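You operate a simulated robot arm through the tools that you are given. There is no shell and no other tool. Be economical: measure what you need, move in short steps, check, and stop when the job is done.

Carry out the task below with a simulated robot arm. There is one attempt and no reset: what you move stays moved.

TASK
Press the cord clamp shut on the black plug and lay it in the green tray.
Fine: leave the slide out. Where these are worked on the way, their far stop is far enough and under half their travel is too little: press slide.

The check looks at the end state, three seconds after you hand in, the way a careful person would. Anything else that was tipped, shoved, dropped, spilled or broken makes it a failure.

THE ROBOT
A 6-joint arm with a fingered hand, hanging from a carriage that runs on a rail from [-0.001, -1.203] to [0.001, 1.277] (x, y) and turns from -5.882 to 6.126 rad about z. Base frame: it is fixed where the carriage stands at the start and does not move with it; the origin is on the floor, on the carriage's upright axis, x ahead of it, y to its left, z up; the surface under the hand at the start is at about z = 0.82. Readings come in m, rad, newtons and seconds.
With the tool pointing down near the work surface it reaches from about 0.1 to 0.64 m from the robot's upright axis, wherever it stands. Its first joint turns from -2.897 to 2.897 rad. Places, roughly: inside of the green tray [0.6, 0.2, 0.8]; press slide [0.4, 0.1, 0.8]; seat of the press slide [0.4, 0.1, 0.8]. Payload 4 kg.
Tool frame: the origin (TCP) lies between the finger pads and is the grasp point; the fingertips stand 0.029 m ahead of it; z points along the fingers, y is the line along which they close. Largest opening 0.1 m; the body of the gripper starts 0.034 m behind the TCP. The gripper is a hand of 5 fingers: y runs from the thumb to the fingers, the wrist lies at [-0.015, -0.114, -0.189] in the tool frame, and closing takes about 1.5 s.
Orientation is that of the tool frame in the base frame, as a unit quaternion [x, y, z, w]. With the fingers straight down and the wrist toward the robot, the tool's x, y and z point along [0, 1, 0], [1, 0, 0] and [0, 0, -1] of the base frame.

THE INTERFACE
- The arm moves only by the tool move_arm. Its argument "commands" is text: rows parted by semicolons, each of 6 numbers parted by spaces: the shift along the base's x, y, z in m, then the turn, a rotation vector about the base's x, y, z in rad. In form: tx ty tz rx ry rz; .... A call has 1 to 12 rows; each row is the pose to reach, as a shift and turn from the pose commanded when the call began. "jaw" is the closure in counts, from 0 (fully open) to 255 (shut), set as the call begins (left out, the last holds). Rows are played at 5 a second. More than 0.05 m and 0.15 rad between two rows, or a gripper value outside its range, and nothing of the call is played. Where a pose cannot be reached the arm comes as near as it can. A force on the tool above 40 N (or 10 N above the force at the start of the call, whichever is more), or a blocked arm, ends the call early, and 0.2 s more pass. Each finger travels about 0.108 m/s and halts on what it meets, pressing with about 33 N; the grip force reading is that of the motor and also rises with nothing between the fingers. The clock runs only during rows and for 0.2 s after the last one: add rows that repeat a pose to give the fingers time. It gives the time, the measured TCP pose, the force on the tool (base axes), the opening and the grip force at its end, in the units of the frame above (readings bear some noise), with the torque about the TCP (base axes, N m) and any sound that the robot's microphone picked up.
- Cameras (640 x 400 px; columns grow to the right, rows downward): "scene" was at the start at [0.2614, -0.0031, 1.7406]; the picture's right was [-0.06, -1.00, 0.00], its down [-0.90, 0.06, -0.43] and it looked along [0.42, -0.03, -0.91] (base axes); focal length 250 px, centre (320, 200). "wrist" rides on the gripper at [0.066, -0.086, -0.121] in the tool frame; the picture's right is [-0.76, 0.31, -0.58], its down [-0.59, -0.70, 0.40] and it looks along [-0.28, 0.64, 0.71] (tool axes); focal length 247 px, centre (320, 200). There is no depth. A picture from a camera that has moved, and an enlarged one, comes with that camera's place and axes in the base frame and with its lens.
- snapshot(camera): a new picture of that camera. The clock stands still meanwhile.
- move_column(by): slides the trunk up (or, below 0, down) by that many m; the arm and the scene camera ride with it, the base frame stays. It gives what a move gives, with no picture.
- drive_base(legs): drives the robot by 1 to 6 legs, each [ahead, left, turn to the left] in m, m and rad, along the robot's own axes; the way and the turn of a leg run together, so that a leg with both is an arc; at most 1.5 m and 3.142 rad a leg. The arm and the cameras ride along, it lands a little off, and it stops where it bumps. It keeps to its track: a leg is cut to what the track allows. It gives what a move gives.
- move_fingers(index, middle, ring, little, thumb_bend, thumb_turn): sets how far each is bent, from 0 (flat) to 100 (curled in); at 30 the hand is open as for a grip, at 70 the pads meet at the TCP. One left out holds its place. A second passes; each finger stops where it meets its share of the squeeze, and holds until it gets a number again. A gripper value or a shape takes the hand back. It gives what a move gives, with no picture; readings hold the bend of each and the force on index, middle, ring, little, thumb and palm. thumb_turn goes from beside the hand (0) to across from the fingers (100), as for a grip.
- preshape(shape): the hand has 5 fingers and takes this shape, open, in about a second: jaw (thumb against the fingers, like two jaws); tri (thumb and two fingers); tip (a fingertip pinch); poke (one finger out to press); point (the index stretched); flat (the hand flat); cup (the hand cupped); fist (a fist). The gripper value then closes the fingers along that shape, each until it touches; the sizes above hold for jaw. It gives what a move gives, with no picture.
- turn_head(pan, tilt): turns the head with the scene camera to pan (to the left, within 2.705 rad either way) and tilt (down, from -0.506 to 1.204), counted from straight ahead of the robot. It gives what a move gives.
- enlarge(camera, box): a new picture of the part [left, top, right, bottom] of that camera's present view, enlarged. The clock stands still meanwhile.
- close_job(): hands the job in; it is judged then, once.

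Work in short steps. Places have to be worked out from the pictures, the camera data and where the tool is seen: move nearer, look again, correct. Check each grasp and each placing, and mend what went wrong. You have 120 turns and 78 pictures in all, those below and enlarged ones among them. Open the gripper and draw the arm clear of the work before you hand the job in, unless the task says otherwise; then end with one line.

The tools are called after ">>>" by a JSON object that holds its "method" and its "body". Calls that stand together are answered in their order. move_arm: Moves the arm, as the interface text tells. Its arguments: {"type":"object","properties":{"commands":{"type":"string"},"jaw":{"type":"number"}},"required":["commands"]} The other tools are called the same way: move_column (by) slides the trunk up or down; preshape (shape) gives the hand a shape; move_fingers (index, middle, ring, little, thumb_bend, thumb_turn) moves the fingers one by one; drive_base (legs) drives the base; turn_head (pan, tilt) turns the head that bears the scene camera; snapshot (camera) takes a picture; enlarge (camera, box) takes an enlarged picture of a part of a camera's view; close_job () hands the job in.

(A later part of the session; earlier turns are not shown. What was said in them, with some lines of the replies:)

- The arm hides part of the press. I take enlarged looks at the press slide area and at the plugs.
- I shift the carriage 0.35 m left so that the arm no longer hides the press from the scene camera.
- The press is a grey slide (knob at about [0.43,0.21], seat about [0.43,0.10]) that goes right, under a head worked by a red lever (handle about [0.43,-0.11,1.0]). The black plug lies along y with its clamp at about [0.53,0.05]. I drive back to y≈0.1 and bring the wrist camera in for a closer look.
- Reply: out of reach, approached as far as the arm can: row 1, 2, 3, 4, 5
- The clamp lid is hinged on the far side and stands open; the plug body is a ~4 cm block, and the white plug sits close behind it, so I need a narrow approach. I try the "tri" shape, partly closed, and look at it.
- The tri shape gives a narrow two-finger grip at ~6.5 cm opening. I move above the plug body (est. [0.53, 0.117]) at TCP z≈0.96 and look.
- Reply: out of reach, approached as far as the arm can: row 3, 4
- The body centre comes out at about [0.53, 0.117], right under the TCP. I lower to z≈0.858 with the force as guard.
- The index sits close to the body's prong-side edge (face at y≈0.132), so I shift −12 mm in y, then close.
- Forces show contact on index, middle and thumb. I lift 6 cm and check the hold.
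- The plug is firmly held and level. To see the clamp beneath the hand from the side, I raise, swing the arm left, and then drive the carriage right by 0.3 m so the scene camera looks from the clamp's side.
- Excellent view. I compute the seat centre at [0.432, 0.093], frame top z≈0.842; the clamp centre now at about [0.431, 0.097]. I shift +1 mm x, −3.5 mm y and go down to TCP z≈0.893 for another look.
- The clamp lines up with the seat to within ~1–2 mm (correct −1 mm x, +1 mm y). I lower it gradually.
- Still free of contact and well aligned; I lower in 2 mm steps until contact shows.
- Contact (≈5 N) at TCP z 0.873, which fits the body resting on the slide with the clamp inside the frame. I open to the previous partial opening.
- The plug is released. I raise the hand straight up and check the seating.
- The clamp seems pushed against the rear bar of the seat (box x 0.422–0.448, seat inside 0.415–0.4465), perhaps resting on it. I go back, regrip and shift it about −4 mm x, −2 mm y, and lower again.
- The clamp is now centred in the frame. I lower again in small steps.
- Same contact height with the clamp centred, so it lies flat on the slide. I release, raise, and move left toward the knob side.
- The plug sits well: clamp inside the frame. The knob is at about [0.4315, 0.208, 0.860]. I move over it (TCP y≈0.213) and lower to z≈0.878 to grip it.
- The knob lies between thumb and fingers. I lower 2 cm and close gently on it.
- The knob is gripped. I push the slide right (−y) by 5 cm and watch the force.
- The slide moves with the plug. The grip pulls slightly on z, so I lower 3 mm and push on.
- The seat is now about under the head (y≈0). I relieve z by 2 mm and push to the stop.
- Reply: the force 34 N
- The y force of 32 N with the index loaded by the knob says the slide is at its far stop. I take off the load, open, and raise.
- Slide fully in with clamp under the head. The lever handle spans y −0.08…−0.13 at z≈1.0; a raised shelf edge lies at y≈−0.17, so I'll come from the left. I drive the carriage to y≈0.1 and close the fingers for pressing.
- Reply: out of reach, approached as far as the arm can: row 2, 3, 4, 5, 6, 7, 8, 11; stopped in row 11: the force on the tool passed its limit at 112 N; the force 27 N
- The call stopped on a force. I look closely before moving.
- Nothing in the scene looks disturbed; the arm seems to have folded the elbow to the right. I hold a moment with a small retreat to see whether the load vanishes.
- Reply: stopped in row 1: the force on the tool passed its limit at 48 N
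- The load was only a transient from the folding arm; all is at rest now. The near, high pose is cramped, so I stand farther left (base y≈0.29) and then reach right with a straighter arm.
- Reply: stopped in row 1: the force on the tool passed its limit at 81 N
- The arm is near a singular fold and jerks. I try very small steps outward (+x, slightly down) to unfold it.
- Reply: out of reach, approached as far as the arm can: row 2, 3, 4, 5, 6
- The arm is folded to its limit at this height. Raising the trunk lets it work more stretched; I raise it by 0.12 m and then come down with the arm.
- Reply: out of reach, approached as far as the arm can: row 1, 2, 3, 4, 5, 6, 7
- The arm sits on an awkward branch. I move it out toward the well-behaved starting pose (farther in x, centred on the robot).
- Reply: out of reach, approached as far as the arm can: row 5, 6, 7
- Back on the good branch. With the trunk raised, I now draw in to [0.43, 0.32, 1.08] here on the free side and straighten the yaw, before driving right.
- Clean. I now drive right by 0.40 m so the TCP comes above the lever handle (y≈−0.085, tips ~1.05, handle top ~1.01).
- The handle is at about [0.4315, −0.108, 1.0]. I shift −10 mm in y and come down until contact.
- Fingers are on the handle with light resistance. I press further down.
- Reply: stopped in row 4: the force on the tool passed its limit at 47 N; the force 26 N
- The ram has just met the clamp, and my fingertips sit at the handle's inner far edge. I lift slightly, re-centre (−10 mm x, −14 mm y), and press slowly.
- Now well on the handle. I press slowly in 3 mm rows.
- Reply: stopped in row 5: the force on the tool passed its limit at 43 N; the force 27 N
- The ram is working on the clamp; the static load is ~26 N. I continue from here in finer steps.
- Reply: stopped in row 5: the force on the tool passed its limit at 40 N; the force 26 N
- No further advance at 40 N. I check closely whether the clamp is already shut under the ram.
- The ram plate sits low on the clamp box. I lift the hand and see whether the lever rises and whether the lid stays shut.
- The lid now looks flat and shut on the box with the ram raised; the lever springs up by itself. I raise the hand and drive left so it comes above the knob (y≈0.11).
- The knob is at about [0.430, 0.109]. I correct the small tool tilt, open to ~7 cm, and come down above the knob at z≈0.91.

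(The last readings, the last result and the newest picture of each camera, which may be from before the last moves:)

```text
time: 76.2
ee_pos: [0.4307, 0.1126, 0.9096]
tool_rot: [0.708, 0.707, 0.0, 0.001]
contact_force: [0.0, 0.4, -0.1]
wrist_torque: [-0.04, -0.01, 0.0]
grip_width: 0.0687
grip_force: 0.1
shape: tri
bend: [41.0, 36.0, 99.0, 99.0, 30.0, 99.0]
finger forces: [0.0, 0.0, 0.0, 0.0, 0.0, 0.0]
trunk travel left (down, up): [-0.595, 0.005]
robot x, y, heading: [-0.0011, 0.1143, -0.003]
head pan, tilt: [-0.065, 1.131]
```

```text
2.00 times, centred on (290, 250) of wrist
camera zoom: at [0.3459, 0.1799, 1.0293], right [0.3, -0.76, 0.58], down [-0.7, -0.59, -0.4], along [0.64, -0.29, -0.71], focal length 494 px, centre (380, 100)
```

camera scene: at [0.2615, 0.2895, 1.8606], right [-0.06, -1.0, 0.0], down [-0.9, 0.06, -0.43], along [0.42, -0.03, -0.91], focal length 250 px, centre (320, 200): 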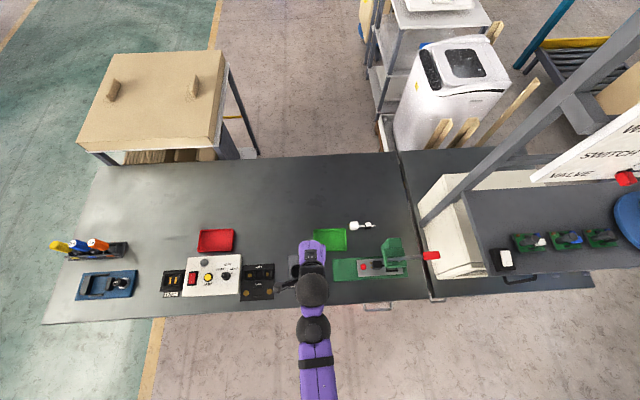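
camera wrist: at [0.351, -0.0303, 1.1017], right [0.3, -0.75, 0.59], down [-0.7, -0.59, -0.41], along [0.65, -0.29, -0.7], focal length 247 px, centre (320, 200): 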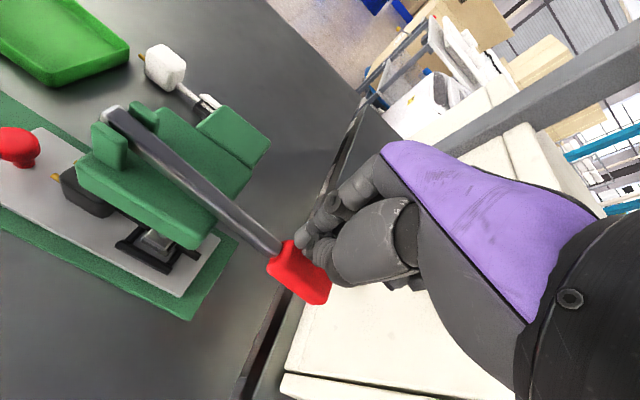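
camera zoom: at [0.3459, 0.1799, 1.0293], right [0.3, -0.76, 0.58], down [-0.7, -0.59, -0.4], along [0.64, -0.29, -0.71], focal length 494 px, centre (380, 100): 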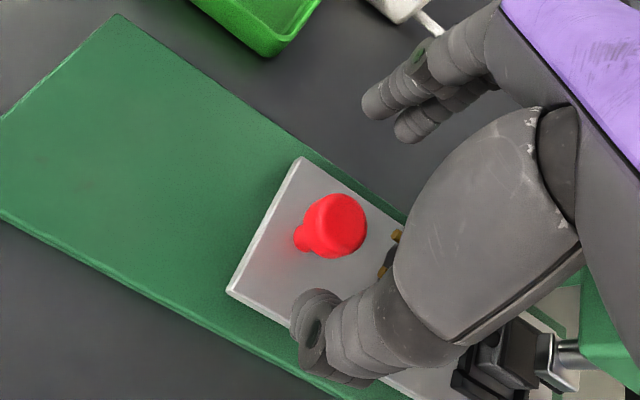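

Same geometry as the first knob grip. Lower to 0.881, close, and then pull the slide out.

>>> {"method": "move_arm", "body": {"commands": "0 0 -0.01 0 0 0; 0 0 -0.02 0 0 0; 0 0 -0.029 0 0 0; 0 0 -0.029 0 0 0"}}

>>> {"method": "move_arm", "body": {"commands": "0 0 0 0 0 0; 0 0 0 0 0 0; 0 0 0 0 0 0; 0 0 0 0 0 0; 0 0 0 0 0 0; 0 0 0 0 0 0; 0 0 0 0 0 0", "jaw": 255}}

>>> {"method": "move_arm", "body": {"commands": "0 0.01 0 0 0 0; 0 0.02 0 0 0 0; 0 0.03 0 0 0 0; 0 0.04 0 0 0 0; 0 0.05 0 0 0 0; 0 0.05 0 0 0 0"}}

>>> {"method": "enlarge", "body": {"camera": "wrist", "box": [190, 150, 390, 350]}}

```text
time: 77.2
ee_pos: [0.4307, 0.1126, 0.8799]
tool_rot: [0.708, 0.706, 0.0, 0.002]
contact_force: [1.0, 0.2, 0.2]
wrist_torque: [0.02, 0.0, -0.02]
grip_width: 0.0685
grip_force: 0.1
shape: tri
bend: [41.0, 36.0, 99.0, 99.0, 30.0, 99.0]
finger forces: [0.0, 0.0, 0.0, 0.0, 0.0, 0.1]
trunk travel left (down, up): [-0.595, 0.005]
robot x, y, heading: [0.0005, 0.1159, 0.003]
head pan, tilt: [-0.065, 1.131]
```

```text
time: 78.8
ee_pos: [0.4297, 0.1136, 0.8787]
tool_rot: [0.707, 0.707, 0.0, 0.0]
contact_force: [-2.3, 5.7, -1.8]
wrist_torque: [0.08, 0.03, 0.05]
grip_width: 0.0117
grip_force: 33.2
shape: tri
bend: [70.0, 59.0, 100.0, 100.0, 56.0, 100.0]
finger forces: [11.4, 17.2, 0.0, 0.0, 24.7, 0.0]
trunk travel left (down, up): [-0.595, 0.005]
robot x, y, heading: [-0.0003, 0.1147, -0.002]
head pan, tilt: [-0.065, 1.131]
```

```text
time: 80.2
ee_pos: [0.4291, 0.1638, 0.8794]
tool_rot: [0.707, 0.707, 0.0, 0.001]
contact_force: [-1.1, 0.7, -12.7]
wrist_torque: [0.01, -0.02, -0.04]
grip_width: 0.0104
grip_force: 32.9
shape: tri
bend: [71.0, 59.0, 100.0, 100.0, 72.0, 100.0]
finger forces: [11.7, 17.1, 0.1, 0.0, 22.3, 0.1]
trunk travel left (down, up): [-0.595, 0.005]
robot x, y, heading: [-0.0014, 0.1134, -0.003]
head pan, tilt: [-0.065, 1.131]
```

```text
2.00 times, centred on (290, 250) of wrist
camera zoom: at [0.3442, 0.2305, 1.0011], right [0.31, -0.76, 0.58], down [-0.7, -0.59, -0.4], along [0.64, -0.28, -0.71], focal length 494 px, centre (380, 100)
```

zoom: 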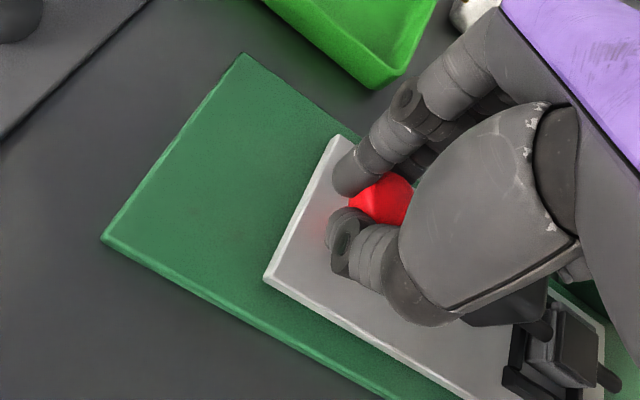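

The slide is coming out with the plug. I check the lid at closer zoom.

>>> {"method": "enlarge", "body": {"camera": "wrist", "box": [340, 280, 400, 360]}}

```text
5.00 times, centred on (370, 320) of wrist
camera zoom: at [0.3442, 0.2305, 1.0011], right [0.31, -0.76, 0.58], down [-0.7, -0.59, -0.4], along [0.64, -0.28, -0.71], focal length 1235 px, centre (70, -400)
```

zoom: 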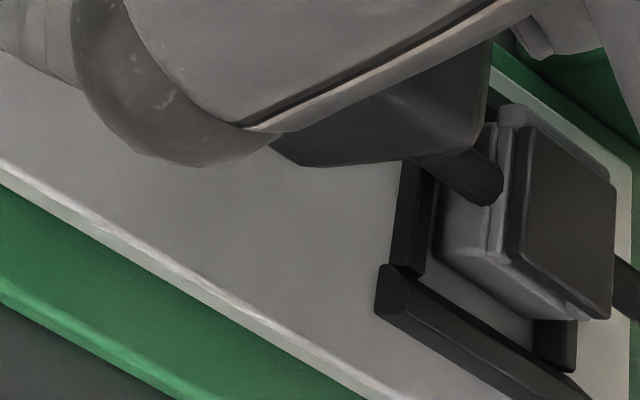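

The lid lies flat and parallel on the box: shut. I pull the slide the rest of the way out.

>>> {"method": "move_arm", "body": {"commands": "0 0.01 -0.001 0 0 0; 0 0.02 -0.002 0 0 0; 0 0.03 -0.002 0 0 0; 0 0.038 -0.002 0 0 0; 0 0.043 -0.002 0 0 0; 0 0.046 -0.002 0 0 0; 0 0.046 -0.002 0 0 0"}}

>>> {"method": "move_arm", "body": {"commands": "0 0 0 0 0 0; 0 0 0 0 0 0; 0 0 0 0 0 0; 0 0 0 0 0 0; 0 0 0 0 0 0; 0 0 0 0 0 0; 0 0 0.03 0 0 0; 0 0 0.06 0 0 0; 0 0 0.09 0 0 0; 0 0 0.12 0 0 0; 0 0.04 0.12 0 0 0; 0 0.06 0.12 0 0 0", "jaw": 80}}

>>> {"method": "snapshot", "body": {"camera": "wrist"}}

>>> {"method": "enlarge", "body": {"camera": "scene", "box": [300, 210, 420, 290]}}

```text
time: 81.8
ee_pos: [0.4306, 0.2092, 0.879]
tool_rot: [0.708, 0.706, 0.0, 0.001]
contact_force: [-8.3, 0.8, 17.5]
wrist_torque: [-0.11, 0.23, -0.07]
grip_width: 0.0103
grip_force: 33.1
shape: tri
bend: [71.0, 60.0, 100.0, 100.0, 57.0, 100.0]
finger forces: [11.7, 18.3, 0.0, 0.1, 30.1, 0.0]
trunk travel left (down, up): [-0.595, 0.005]
robot x, y, heading: [0.0016, 0.1136, 0.002]
head pan, tilt: [-0.065, 1.131]
```

```text
time: 84.4
ee_pos: [0.4309, 0.2699, 0.9995]
tool_rot: [0.709, 0.706, -0.001, 0.001]
contact_force: [-0.4, -0.4, -0.1]
wrist_torque: [-0.02, -0.03, -0.01]
grip_width: 0.0684
grip_force: 0.0
shape: tri
bend: [41.0, 36.0, 99.0, 99.0, 30.0, 99.0]
finger forces: [0.0, 0.0, 0.1, 0.0, 0.0, 0.0]
trunk travel left (down, up): [-0.595, 0.005]
robot x, y, heading: [-0.0029, 0.1108, -0.002]
head pan, tilt: [-0.065, 1.131]
```

```text
13 pictures are left
camera wrist: at [0.3454, 0.3366, 1.1206], right [0.3, -0.76, 0.58], down [-0.7, -0.59, -0.4], along [0.64, -0.29, -0.71], focal length 247 px, centre (320, 200)
```

wrist: 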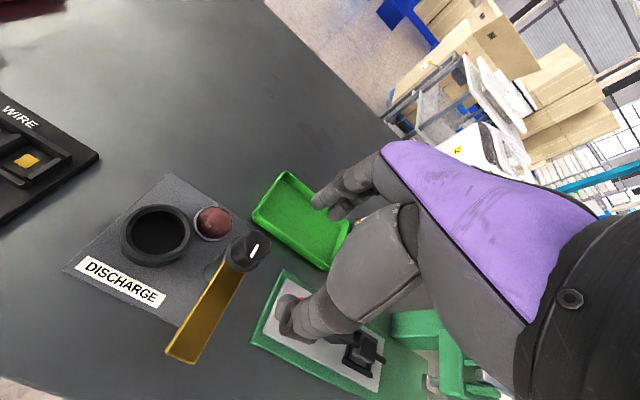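

```text
5.00 times, centred on (360, 250) of scene
camera zoom: at [0.2615, 0.1081, 1.8606], right [-0.07, -1.0, 0.0], down [-0.9, 0.06, -0.43], along [0.42, -0.03, -0.91], focal length 1250 px, centre (120, -50)
```

zoom: 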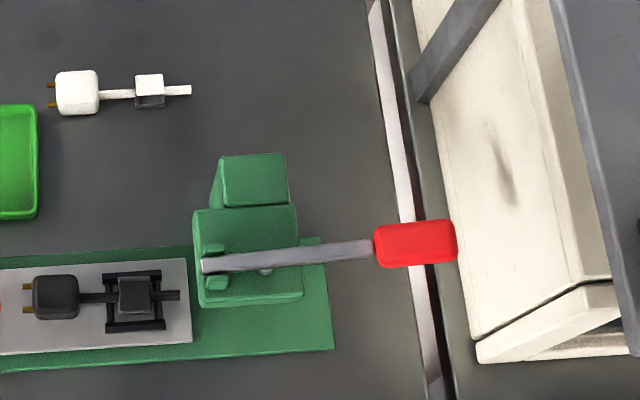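

>>> {"method": "enlarge", "body": {"camera": "scene", "box": [303, 258, 341, 284]}}

```text
15.38 times, centred on (322, 271) of scene
camera zoom: at [0.2615, 0.1081, 1.8606], right [-0.07, -1.0, 0.0], down [-0.9, 0.06, -0.43], along [0.42, -0.03, -0.91], focal length 3845 px, centre (289, -892)
```

zoom: 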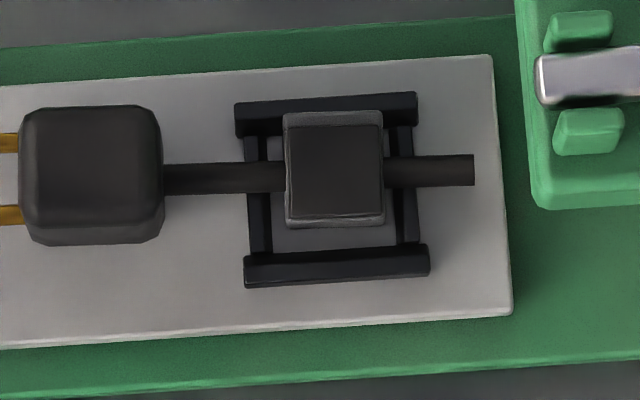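

The clamp is shut with its lid flush in the box. Now I regrip the plug body: TCP to [0.431, 0.143, 0.873], close, lift.

>>> {"method": "move_arm", "body": {"commands": "0 -0.04 0 0 0 0; 0 -0.085 0 0 0 0; 0 -0.127 0 0 0 0; 0 -0.127 -0.04 0 0 0; 0 -0.127 -0.08 0 0 0; 0 -0.127 -0.11 0 0 0; 0 -0.127 -0.12 0 0 0; 0 -0.127 -0.1255 0 0 0; 0 -0.127 -0.1255 0 0 0"}}

>>> {"method": "move_arm", "body": {"commands": "0 0 0 0 0 0; 0 0 0 0 0 0; 0 0 0 0 0 0; 0 0 0 0 0 0; 0 0 0 0 0 0; 0 0 0 0 0 0; 0 0 0 0 0 0", "jaw": 255}}

>>> {"method": "move_arm", "body": {"commands": "0 0 0.015 0 0 0; 0 0 0.04 0 0 0; 0 0 0.07 0 0 0; 0 0 0.1 0 0 0; 0 0 0.1 0 0 0"}}

>>> {"method": "snapshot", "body": {"camera": "wrist"}}

```text
time: 86.4
ee_pos: [0.4304, 0.1412, 0.8733]
tool_rot: [0.707, 0.707, 0.0, 0.002]
contact_force: [0.1, 0.8, 0.1]
wrist_torque: [0.0, 0.01, 0.01]
grip_width: 0.0683
grip_force: 0.1
shape: tri
bend: [41.0, 36.0, 99.0, 99.0, 30.0, 99.0]
finger forces: [0.1, 0.1, 0.0, 0.0, 0.0, 0.0]
trunk travel left (down, up): [-0.595, 0.005]
robot x, y, heading: [-0.0004, 0.1148, 0.001]
head pan, tilt: [-0.065, 1.131]
```

```text
time: 88.0
ee_pos: [0.4314, 0.1408, 0.8731]
tool_rot: [0.708, 0.706, 0.0, 0.001]
contact_force: [-0.5, 0.7, 0.1]
wrist_torque: [0.02, 0.0, 0.0]
grip_width: 0.0242
grip_force: 33.4
shape: tri
bend: [74.0, 56.0, 100.0, 100.0, 48.0, 100.0]
finger forces: [15.2, 14.6, 0.1, 0.0, 29.9, 0.1]
trunk travel left (down, up): [-0.595, 0.005]
robot x, y, heading: [0.0019, 0.1097, -0.001]
head pan, tilt: [-0.065, 1.131]
```

```text
time: 89.2
ee_pos: [0.4311, 0.1413, 0.9735]
tool_rot: [0.707, 0.707, -0.001, 0.0]
contact_force: [0.5, -0.6, -0.9]
wrist_torque: [0.02, 0.0, 0.01]
grip_width: 0.0242
grip_force: 33.2
shape: tri
bend: [74.0, 56.0, 100.0, 100.0, 48.0, 100.0]
finger forces: [15.3, 14.6, 0.1, 0.0, 29.9, 0.0]
trunk travel left (down, up): [-0.595, 0.005]
robot x, y, heading: [-0.0001, 0.1082, -0.0]
head pan, tilt: [-0.065, 1.131]
```

```text
10 pictures are left
camera wrist: at [0.3456, 0.2083, 1.0938], right [0.3, -0.76, 0.58], down [-0.7, -0.59, -0.4], along [0.64, -0.29, -0.71], focal length 247 px, centre (320, 200)
```

wrist: 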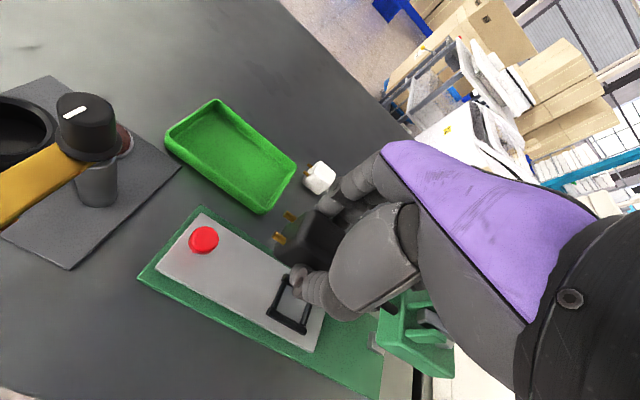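

The plug is lifted and the seat is empty. The tray interior is about x 0.50–0.59, y 0.168–0.295; the plug fits lengthwise with TCP at about [0.548, 0.259]. I move above it.

>>> {"method": "move_arm", "body": {"commands": "0.02 0.01 0.01 0 0 0; 0.045 0.035 0.01 0 0 0; 0.07 0.06 0.01 0 0 0; 0.095 0.085 0.01 0 0 0; 0.117 0.105 0 0 0 0; 0.117 0.118 -0.01 0 0 0; 0.117 0.118 -0.03 0 0 0; 0.117 0.118 -0.05 0 0 0; 0.117 0.118 -0.05 0 0 0"}}

>>> {"method": "snapshot", "body": {"camera": "wrist"}}

>>> {"method": "enlarge", "body": {"camera": "scene", "box": [220, 190, 360, 290]}}

```text
time: 91.2
ee_pos: [0.5486, 0.2611, 0.9219]
tool_rot: [0.707, 0.707, -0.001, 0.002]
contact_force: [-0.2, 0.4, -1.4]
wrist_torque: [0.03, 0.02, -0.02]
grip_width: 0.0238
grip_force: 32.8
shape: tri
bend: [74.0, 56.0, 100.0, 100.0, 48.0, 100.0]
finger forces: [15.3, 14.6, 0.0, 0.0, 29.9, 0.0]
trunk travel left (down, up): [-0.595, 0.005]
robot x, y, heading: [-0.0014, 0.1122, -0.0]
head pan, tilt: [-0.065, 1.131]
```

```text
9 pictures are left
camera wrist: at [0.4627, 0.3276, 1.044], right [0.3, -0.76, 0.58], down [-0.7, -0.59, -0.4], along [0.64, -0.29, -0.71], focal length 247 px, centre (320, 200)
```

wrist: 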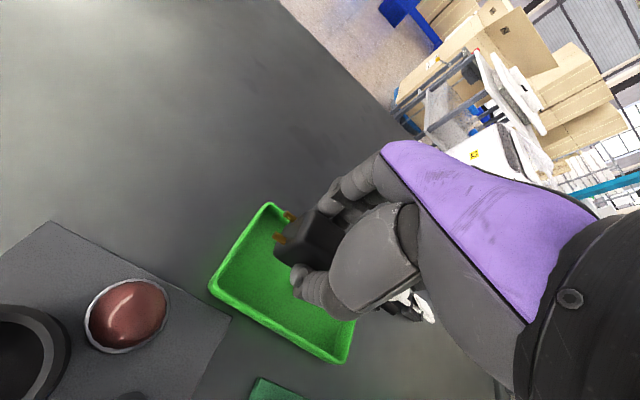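

```text
4.00 times, centred on (290, 240) of scene
camera zoom: at [0.2615, 0.1081, 1.8606], right [-0.07, -1.0, 0.0], down [-0.9, 0.06, -0.43], along [0.42, -0.03, -0.91], focal length 1000 px, centre (440, 40)
```

zoom: 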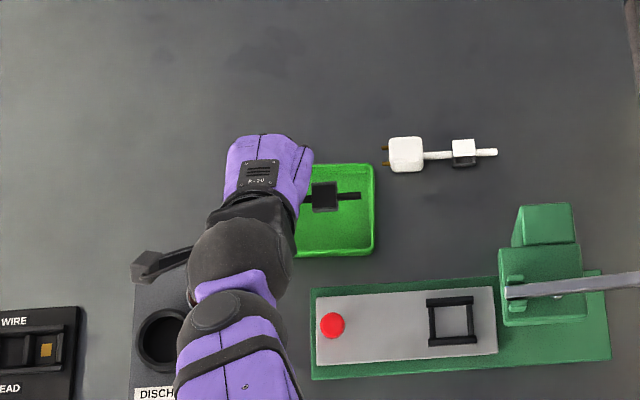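

Well aligned: the tail at y≈0.167 clears the right rim, the prongs the left rim. I lower slowly into the tray.

>>> {"method": "move_arm", "body": {"commands": "0.001 0 -0.015 0 0 0; 0.001 0 -0.03 0 0 0; 0.001 0 -0.042 0 0 0; 0.001 0 -0.05 0 0 0; 0.001 0 -0.054 0 0 0; 0.001 0 -0.054 0 0 0"}}

>>> {"method": "enlarge", "body": {"camera": "wrist", "box": [190, 160, 390, 350]}}

```text
time: 92.6
ee_pos: [0.5314, 0.2536, 0.9033]
tool_rot: [0.708, 0.706, 0.0, 0.0]
contact_force: [0.4, -0.3, -0.9]
wrist_torque: [-0.04, -0.02, -0.02]
grip_width: 0.0242
grip_force: 33.0
shape: tri
bend: [74.0, 56.0, 100.0, 100.0, 48.0, 100.0]
finger forces: [15.3, 14.7, 0.1, 0.0, 29.8, 0.1]
out of reach, approached as far as the arm can: row 1, 2, 3, 4, 5, 6
trunk travel left (down, up): [-0.595, 0.005]
robot x, y, heading: [-0.0005, 0.1118, -0.004]
head pan, tilt: [-0.065, 1.131]
```

```text
2.11 times, centred on (290, 255) of wrist
camera zoom: at [0.446, 0.322, 1.0251], right [0.3, -0.76, 0.58], down [-0.7, -0.59, -0.4], along [0.64, -0.29, -0.71], focal length 520 px, centre (383, 84)
```

zoom: 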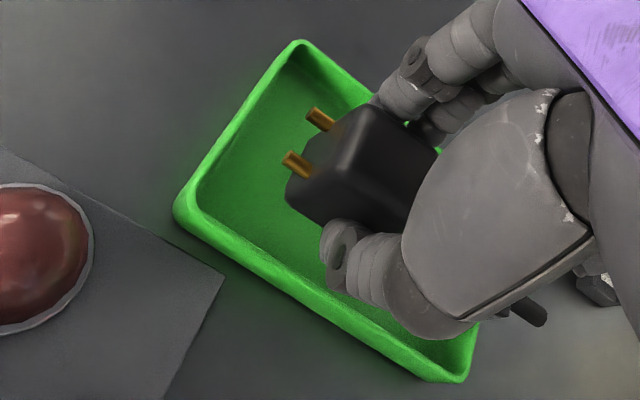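

The raised trunk limits the downward reach. I raise the hand by 0.12 m, restoring x/y, then lower the trunk by 0.115 m.

>>> {"method": "move_arm", "body": {"commands": "0.005 0.003 0.02 0 0 0; 0.01 0.005 0.05 0 0 0; 0.018 0.007 0.08 0 0 0; 0.018 0.007 0.11 0 0 0; 0.018 0.007 0.13 0 0 0; 0.018 0.007 0.13 0 0 0"}}

>>> {"method": "move_column", "body": {"by": -0.115}}

```text
time: 94.0
ee_pos: [0.5474, 0.2609, 1.0318]
tool_rot: [0.708, 0.707, 0.0, 0.0]
contact_force: [0.6, 0.3, -1.2]
wrist_torque: [-0.01, 0.02, -0.01]
grip_width: 0.0241
grip_force: 33.3
shape: tri
bend: [74.0, 56.0, 100.0, 100.0, 48.0, 100.0]
finger forces: [15.2, 14.5, 0.1, 0.1, 29.8, 0.0]
trunk travel left (down, up): [-0.595, 0.005]
robot x, y, heading: [0.0043, 0.1114, -0.004]
head pan, tilt: [-0.065, 1.131]
```

```text
time: 95.4
ee_pos: [0.547, 0.26, 0.9179]
tool_rot: [0.708, 0.706, -0.001, 0.001]
contact_force: [0.3, -0.3, -1.1]
wrist_torque: [0.01, 0.0, 0.02]
grip_width: 0.0239
grip_force: 32.5
shape: tri
bend: [74.0, 56.0, 100.0, 100.0, 48.0, 100.0]
finger forces: [15.1, 14.5, 0.0, 0.0, 29.7, 0.0]
trunk travel left (down, up): [-0.48, 0.12]
robot x, y, heading: [-0.0014, 0.1151, -0.003]
head pan, tilt: [-0.065, 1.131]
```

Now TCP is at [0.547, 0.260, 0.918]; I lower again toward z≈0.868.

>>> {"method": "move_arm", "body": {"commands": "0.002 0 -0.015 0 0 0; 0.002 0 -0.03 0 0 0; 0.002 0 -0.042 0 0 0; 0.002 0 -0.05 0 0 0; 0.002 0 -0.05 0 0 0"}}

>>> {"method": "enlarge", "body": {"camera": "wrist", "box": [190, 160, 390, 350]}}

>>> {"method": "enlarge", "body": {"camera": "scene", "box": [250, 200, 350, 280]}}

```text
time: 96.6
ee_pos: [0.5498, 0.2616, 0.866]
tool_rot: [0.708, 0.706, 0.0, 0.001]
contact_force: [0.6, 0.4, -0.8]
wrist_torque: [0.02, 0.05, -0.02]
grip_width: 0.0242
grip_force: 32.6
shape: tri
bend: [74.0, 56.0, 100.0, 100.0, 48.0, 100.0]
finger forces: [15.2, 14.6, 0.1, 0.0, 29.7, 0.1]
trunk travel left (down, up): [-0.48, 0.12]
robot x, y, heading: [0.0003, 0.1101, -0.003]
head pan, tilt: [-0.065, 1.131]
```

```text
2.11 times, centred on (290, 255) of wrist
camera zoom: at [0.4645, 0.3282, 0.9872], right [0.3, -0.76, 0.58], down [-0.7, -0.59, -0.4], along [0.64, -0.29, -0.71], focal length 520 px, centre (383, 84)
```

zoom: 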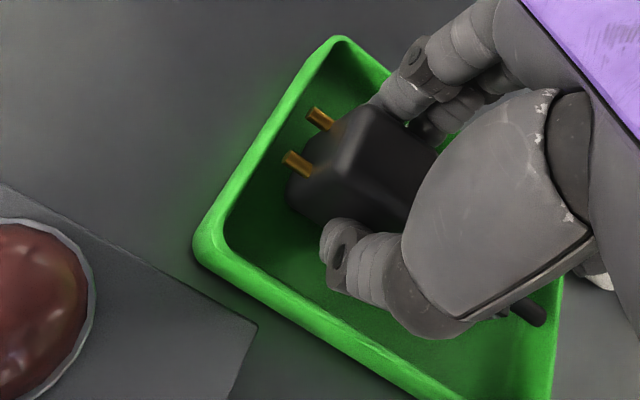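

```text
5.00 times, centred on (300, 240) of scene
camera zoom: at [0.2614, 0.1081, 1.7455], right [-0.07, -1.0, 0.0], down [-0.9, 0.06, -0.43], along [0.42, -0.03, -0.91], focal length 1250 px, centre (420, 0)
```

zoom: 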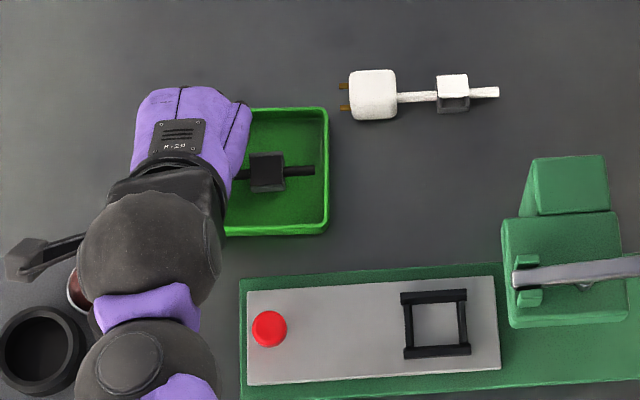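

The plug is inside the tray with its tail clear of the rim. I lower the last millimetres until it touches.

>>> {"method": "move_arm", "body": {"commands": "0 0 -0.002 0 0 0; 0 0 -0.004 0 0 0; 0 0 -0.006 0 0 0; 0 0 -0.006 0 0 0"}}

```text
time: 97.6
ee_pos: [0.5485, 0.2621, 0.861]
tool_rot: [0.708, 0.706, 0.0, 0.001]
contact_force: [0.0, -0.4, -0.8]
wrist_torque: [0.0, 0.01, -0.01]
grip_width: 0.0241
grip_force: 33.1
shape: tri
bend: [74.0, 56.0, 100.0, 100.0, 48.0, 100.0]
finger forces: [15.2, 14.6, 0.0, 0.0, 29.8, 0.0]
trunk travel left (down, up): [-0.48, 0.12]
robot x, y, heading: [-0.0013, 0.1127, 0.001]
head pan, tilt: [-0.065, 1.131]
```

Not touching yet; 2–3 mm more, then a partial opening.

>>> {"method": "move_arm", "body": {"commands": "0 0 -0.001 0 0 0; 0 0 -0.002 0 0 0; 0 0 -0.003 0 0 0; 0 0 -0.003 0 0 0"}}

>>> {"method": "move_arm", "body": {"commands": "0 0 0 0 0 0; 0 0 0 0 0 0; 0 0 0 0 0 0; 0 0 0 0 0 0; 0 0 0 0 0 0", "jaw": 135}}

>>> {"method": "enlarge", "body": {"camera": "wrist", "box": [190, 160, 390, 350]}}

```text
time: 98.6
ee_pos: [0.5507, 0.2602, 0.8583]
tool_rot: [0.708, 0.706, 0.003, 0.002]
contact_force: [-5.7, -1.5, 17.1]
wrist_torque: [0.01, 0.14, -0.01]
grip_width: 0.0248
grip_force: 33.2
shape: tri
bend: [74.0, 56.0, 100.0, 100.0, 47.0, 100.0]
finger forces: [15.6, 15.5, 0.0, 0.0, 36.2, 0.0]
trunk travel left (down, up): [-0.48, 0.12]
robot x, y, heading: [-0.0013, 0.1116, -0.001]
head pan, tilt: [-0.065, 1.131]
```

```text
time: 99.8
ee_pos: [0.5501, 0.2613, 0.8579]
tool_rot: [0.708, 0.707, 0.0, 0.001]
contact_force: [0.0, -0.5, -0.8]
wrist_torque: [-0.01, 0.04, 0.01]
grip_width: 0.0467
grip_force: 0.0
shape: tri
bend: [41.0, 44.0, 99.0, 100.0, 38.0, 100.0]
finger forces: [0.0, 0.0, 0.0, 0.0, 0.0, 0.0]
trunk travel left (down, up): [-0.48, 0.12]
robot x, y, heading: [-0.0014, 0.1092, -0.003]
head pan, tilt: [-0.065, 1.131]
```

```text
2.11 times, centred on (290, 255) of wrist
camera zoom: at [0.4641, 0.3275, 0.9785], right [0.3, -0.76, 0.58], down [-0.7, -0.59, -0.4], along [0.64, -0.29, -0.71], focal length 520 px, centre (383, 84)
```

zoom: 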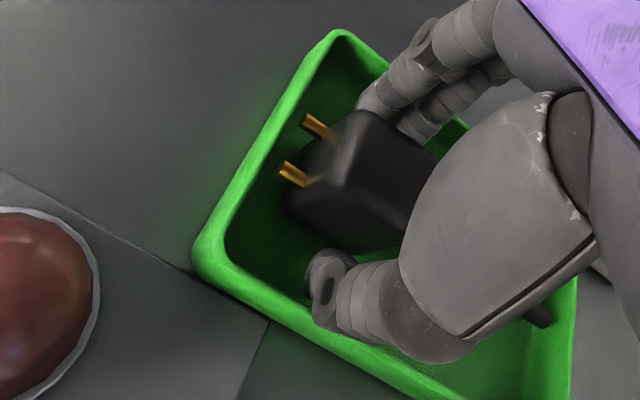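

Released with no load on the fingers. I raise straight up.

>>> {"method": "move_arm", "body": {"commands": "0 0 0.015 0 0 0; 0 0 0.03 0 0 0; 0 0 0.06 0 0 0; 0 0 0.1 0 0 0; 0 0 0.13 0 0 0; 0 0 0.16 0 0 0; 0 0 0.16 0 0 0"}}

>>> {"method": "drive_base", "body": {"legs": [[0, 0.3, 0]]}}

>>> {"method": "snapshot", "body": {"camera": "scene"}}

>>> {"method": "enlarge", "body": {"camera": "scene", "box": [340, 200, 480, 290]}}

```text
time: 101.4
ee_pos: [0.5484, 0.2608, 1.017]
tool_rot: [0.708, 0.706, -0.001, 0.001]
contact_force: [0.0, 0.7, 0.8]
wrist_torque: [0.03, 0.02, -0.02]
grip_width: 0.0468
grip_force: 0.0
shape: tri
bend: [41.0, 44.0, 99.0, 100.0, 38.0, 100.0]
finger forces: [0.0, 0.1, 0.0, 0.0, 0.0, 0.1]
trunk travel left (down, up): [-0.48, 0.12]
robot x, y, heading: [0.0008, 0.1118, 0.001]
head pan, tilt: [-0.065, 1.131]
```

```text
time: 103.5
ee_pos: [0.5478, 0.5652, 1.017]
tool_rot: [0.706, 0.708, 0.0, 0.001]
contact_force: [0.7, 0.3, 0.2]
wrist_torque: [-0.01, 0.01, 0.01]
grip_width: 0.0468
grip_force: 0.1
shape: tri
bend: [41.0, 44.0, 99.0, 100.0, 38.0, 100.0]
finger forces: [0.1, 0.0, 0.1, 0.0, 0.0, 0.0]
trunk travel left (down, up): [-0.48, 0.12]
robot x, y, heading: [0.0001, 0.4132, 0.002]
head pan, tilt: [-0.065, 1.131]
```

```text
3 pictures are left
camera scene: at [0.2617, 0.4115, 1.7456], right [-0.06, -1.0, 0.0], down [-0.9, 0.05, -0.43], along [0.42, -0.03, -0.91], focal length 250 px, centre (320, 200)
```

scene: 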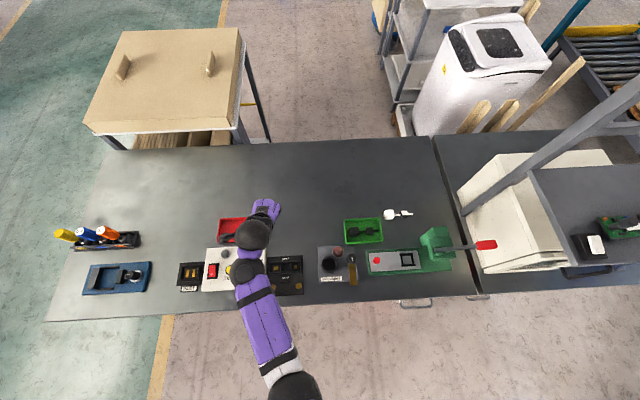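

```text
4.44 times, centred on (410, 245) of scene
camera zoom: at [0.2617, 0.4115, 1.7456], right [-0.06, -1.0, 0.0], down [-0.9, 0.05, -0.43], along [0.42, -0.03, -0.91], focal length 1111 px, centre (-80, 0)
```

zoom: 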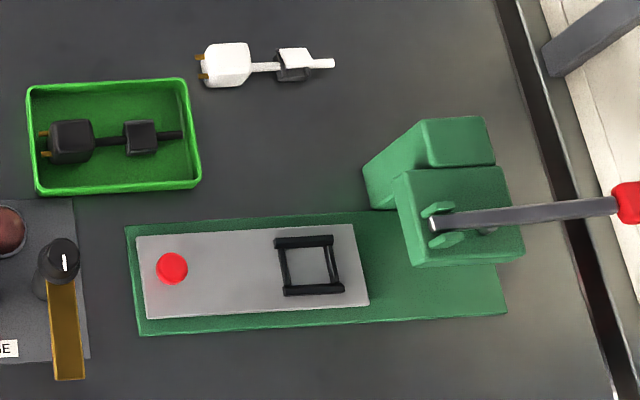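

The plug lies in the tray; a last zoom on its clamp.

>>> {"method": "enlarge", "body": {"camera": "scene", "box": [344, 218, 386, 246]}}

```text
14.29 times, centred on (365, 232) of scene
camera zoom: at [0.2617, 0.4115, 1.7456], right [-0.06, -1.0, 0.0], down [-0.9, 0.05, -0.43], along [0.42, -0.03, -0.91], focal length 3571 px, centre (-323, -257)
```

zoom: 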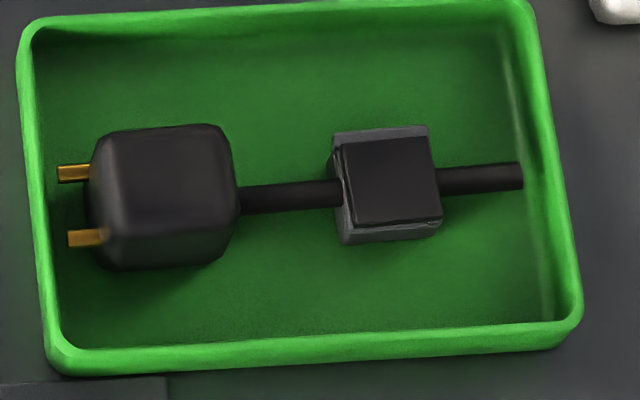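

The clamp is shut and the plug lies flat in the tray, nothing else disturbed. I open the gripper fully in the clear and hand in.

>>> {"method": "move_arm", "body": {"commands": "0 0 0 0 0 0; 0 0 0 0 0 0; 0 0 0 0 0 0; 0 0 0 0 0 0", "jaw": 0}}

>>> {"method": "close_job", "body": {}}

```text
time: 104.5
ee_pos: [0.5493, 0.5652, 1.0158]
tool_rot: [0.706, 0.708, 0.0, 0.001]
contact_force: [0.2, 0.3, 0.2]
wrist_torque: [0.0, 0.03, -0.02]
grip_width: 0.0998
grip_force: 0.2
shape: tri
bend: [30.0, 30.0, 99.0, 100.0, 30.0, 98.0]
finger forces: [0.0, 0.0, 0.1, 0.0, 0.1, 0.0]
trunk travel left (down, up): [-0.48, 0.12]
robot x, y, heading: [-0.0027, 0.4141, 0.008]
head pan, tilt: [-0.065, 1.131]
```

```text
The job is handed in.
```

The black plug's cord clamp is pressed shut and the plug lies flat in the green tray; the slide is left out, and the last pictures show nothing else disturbed.
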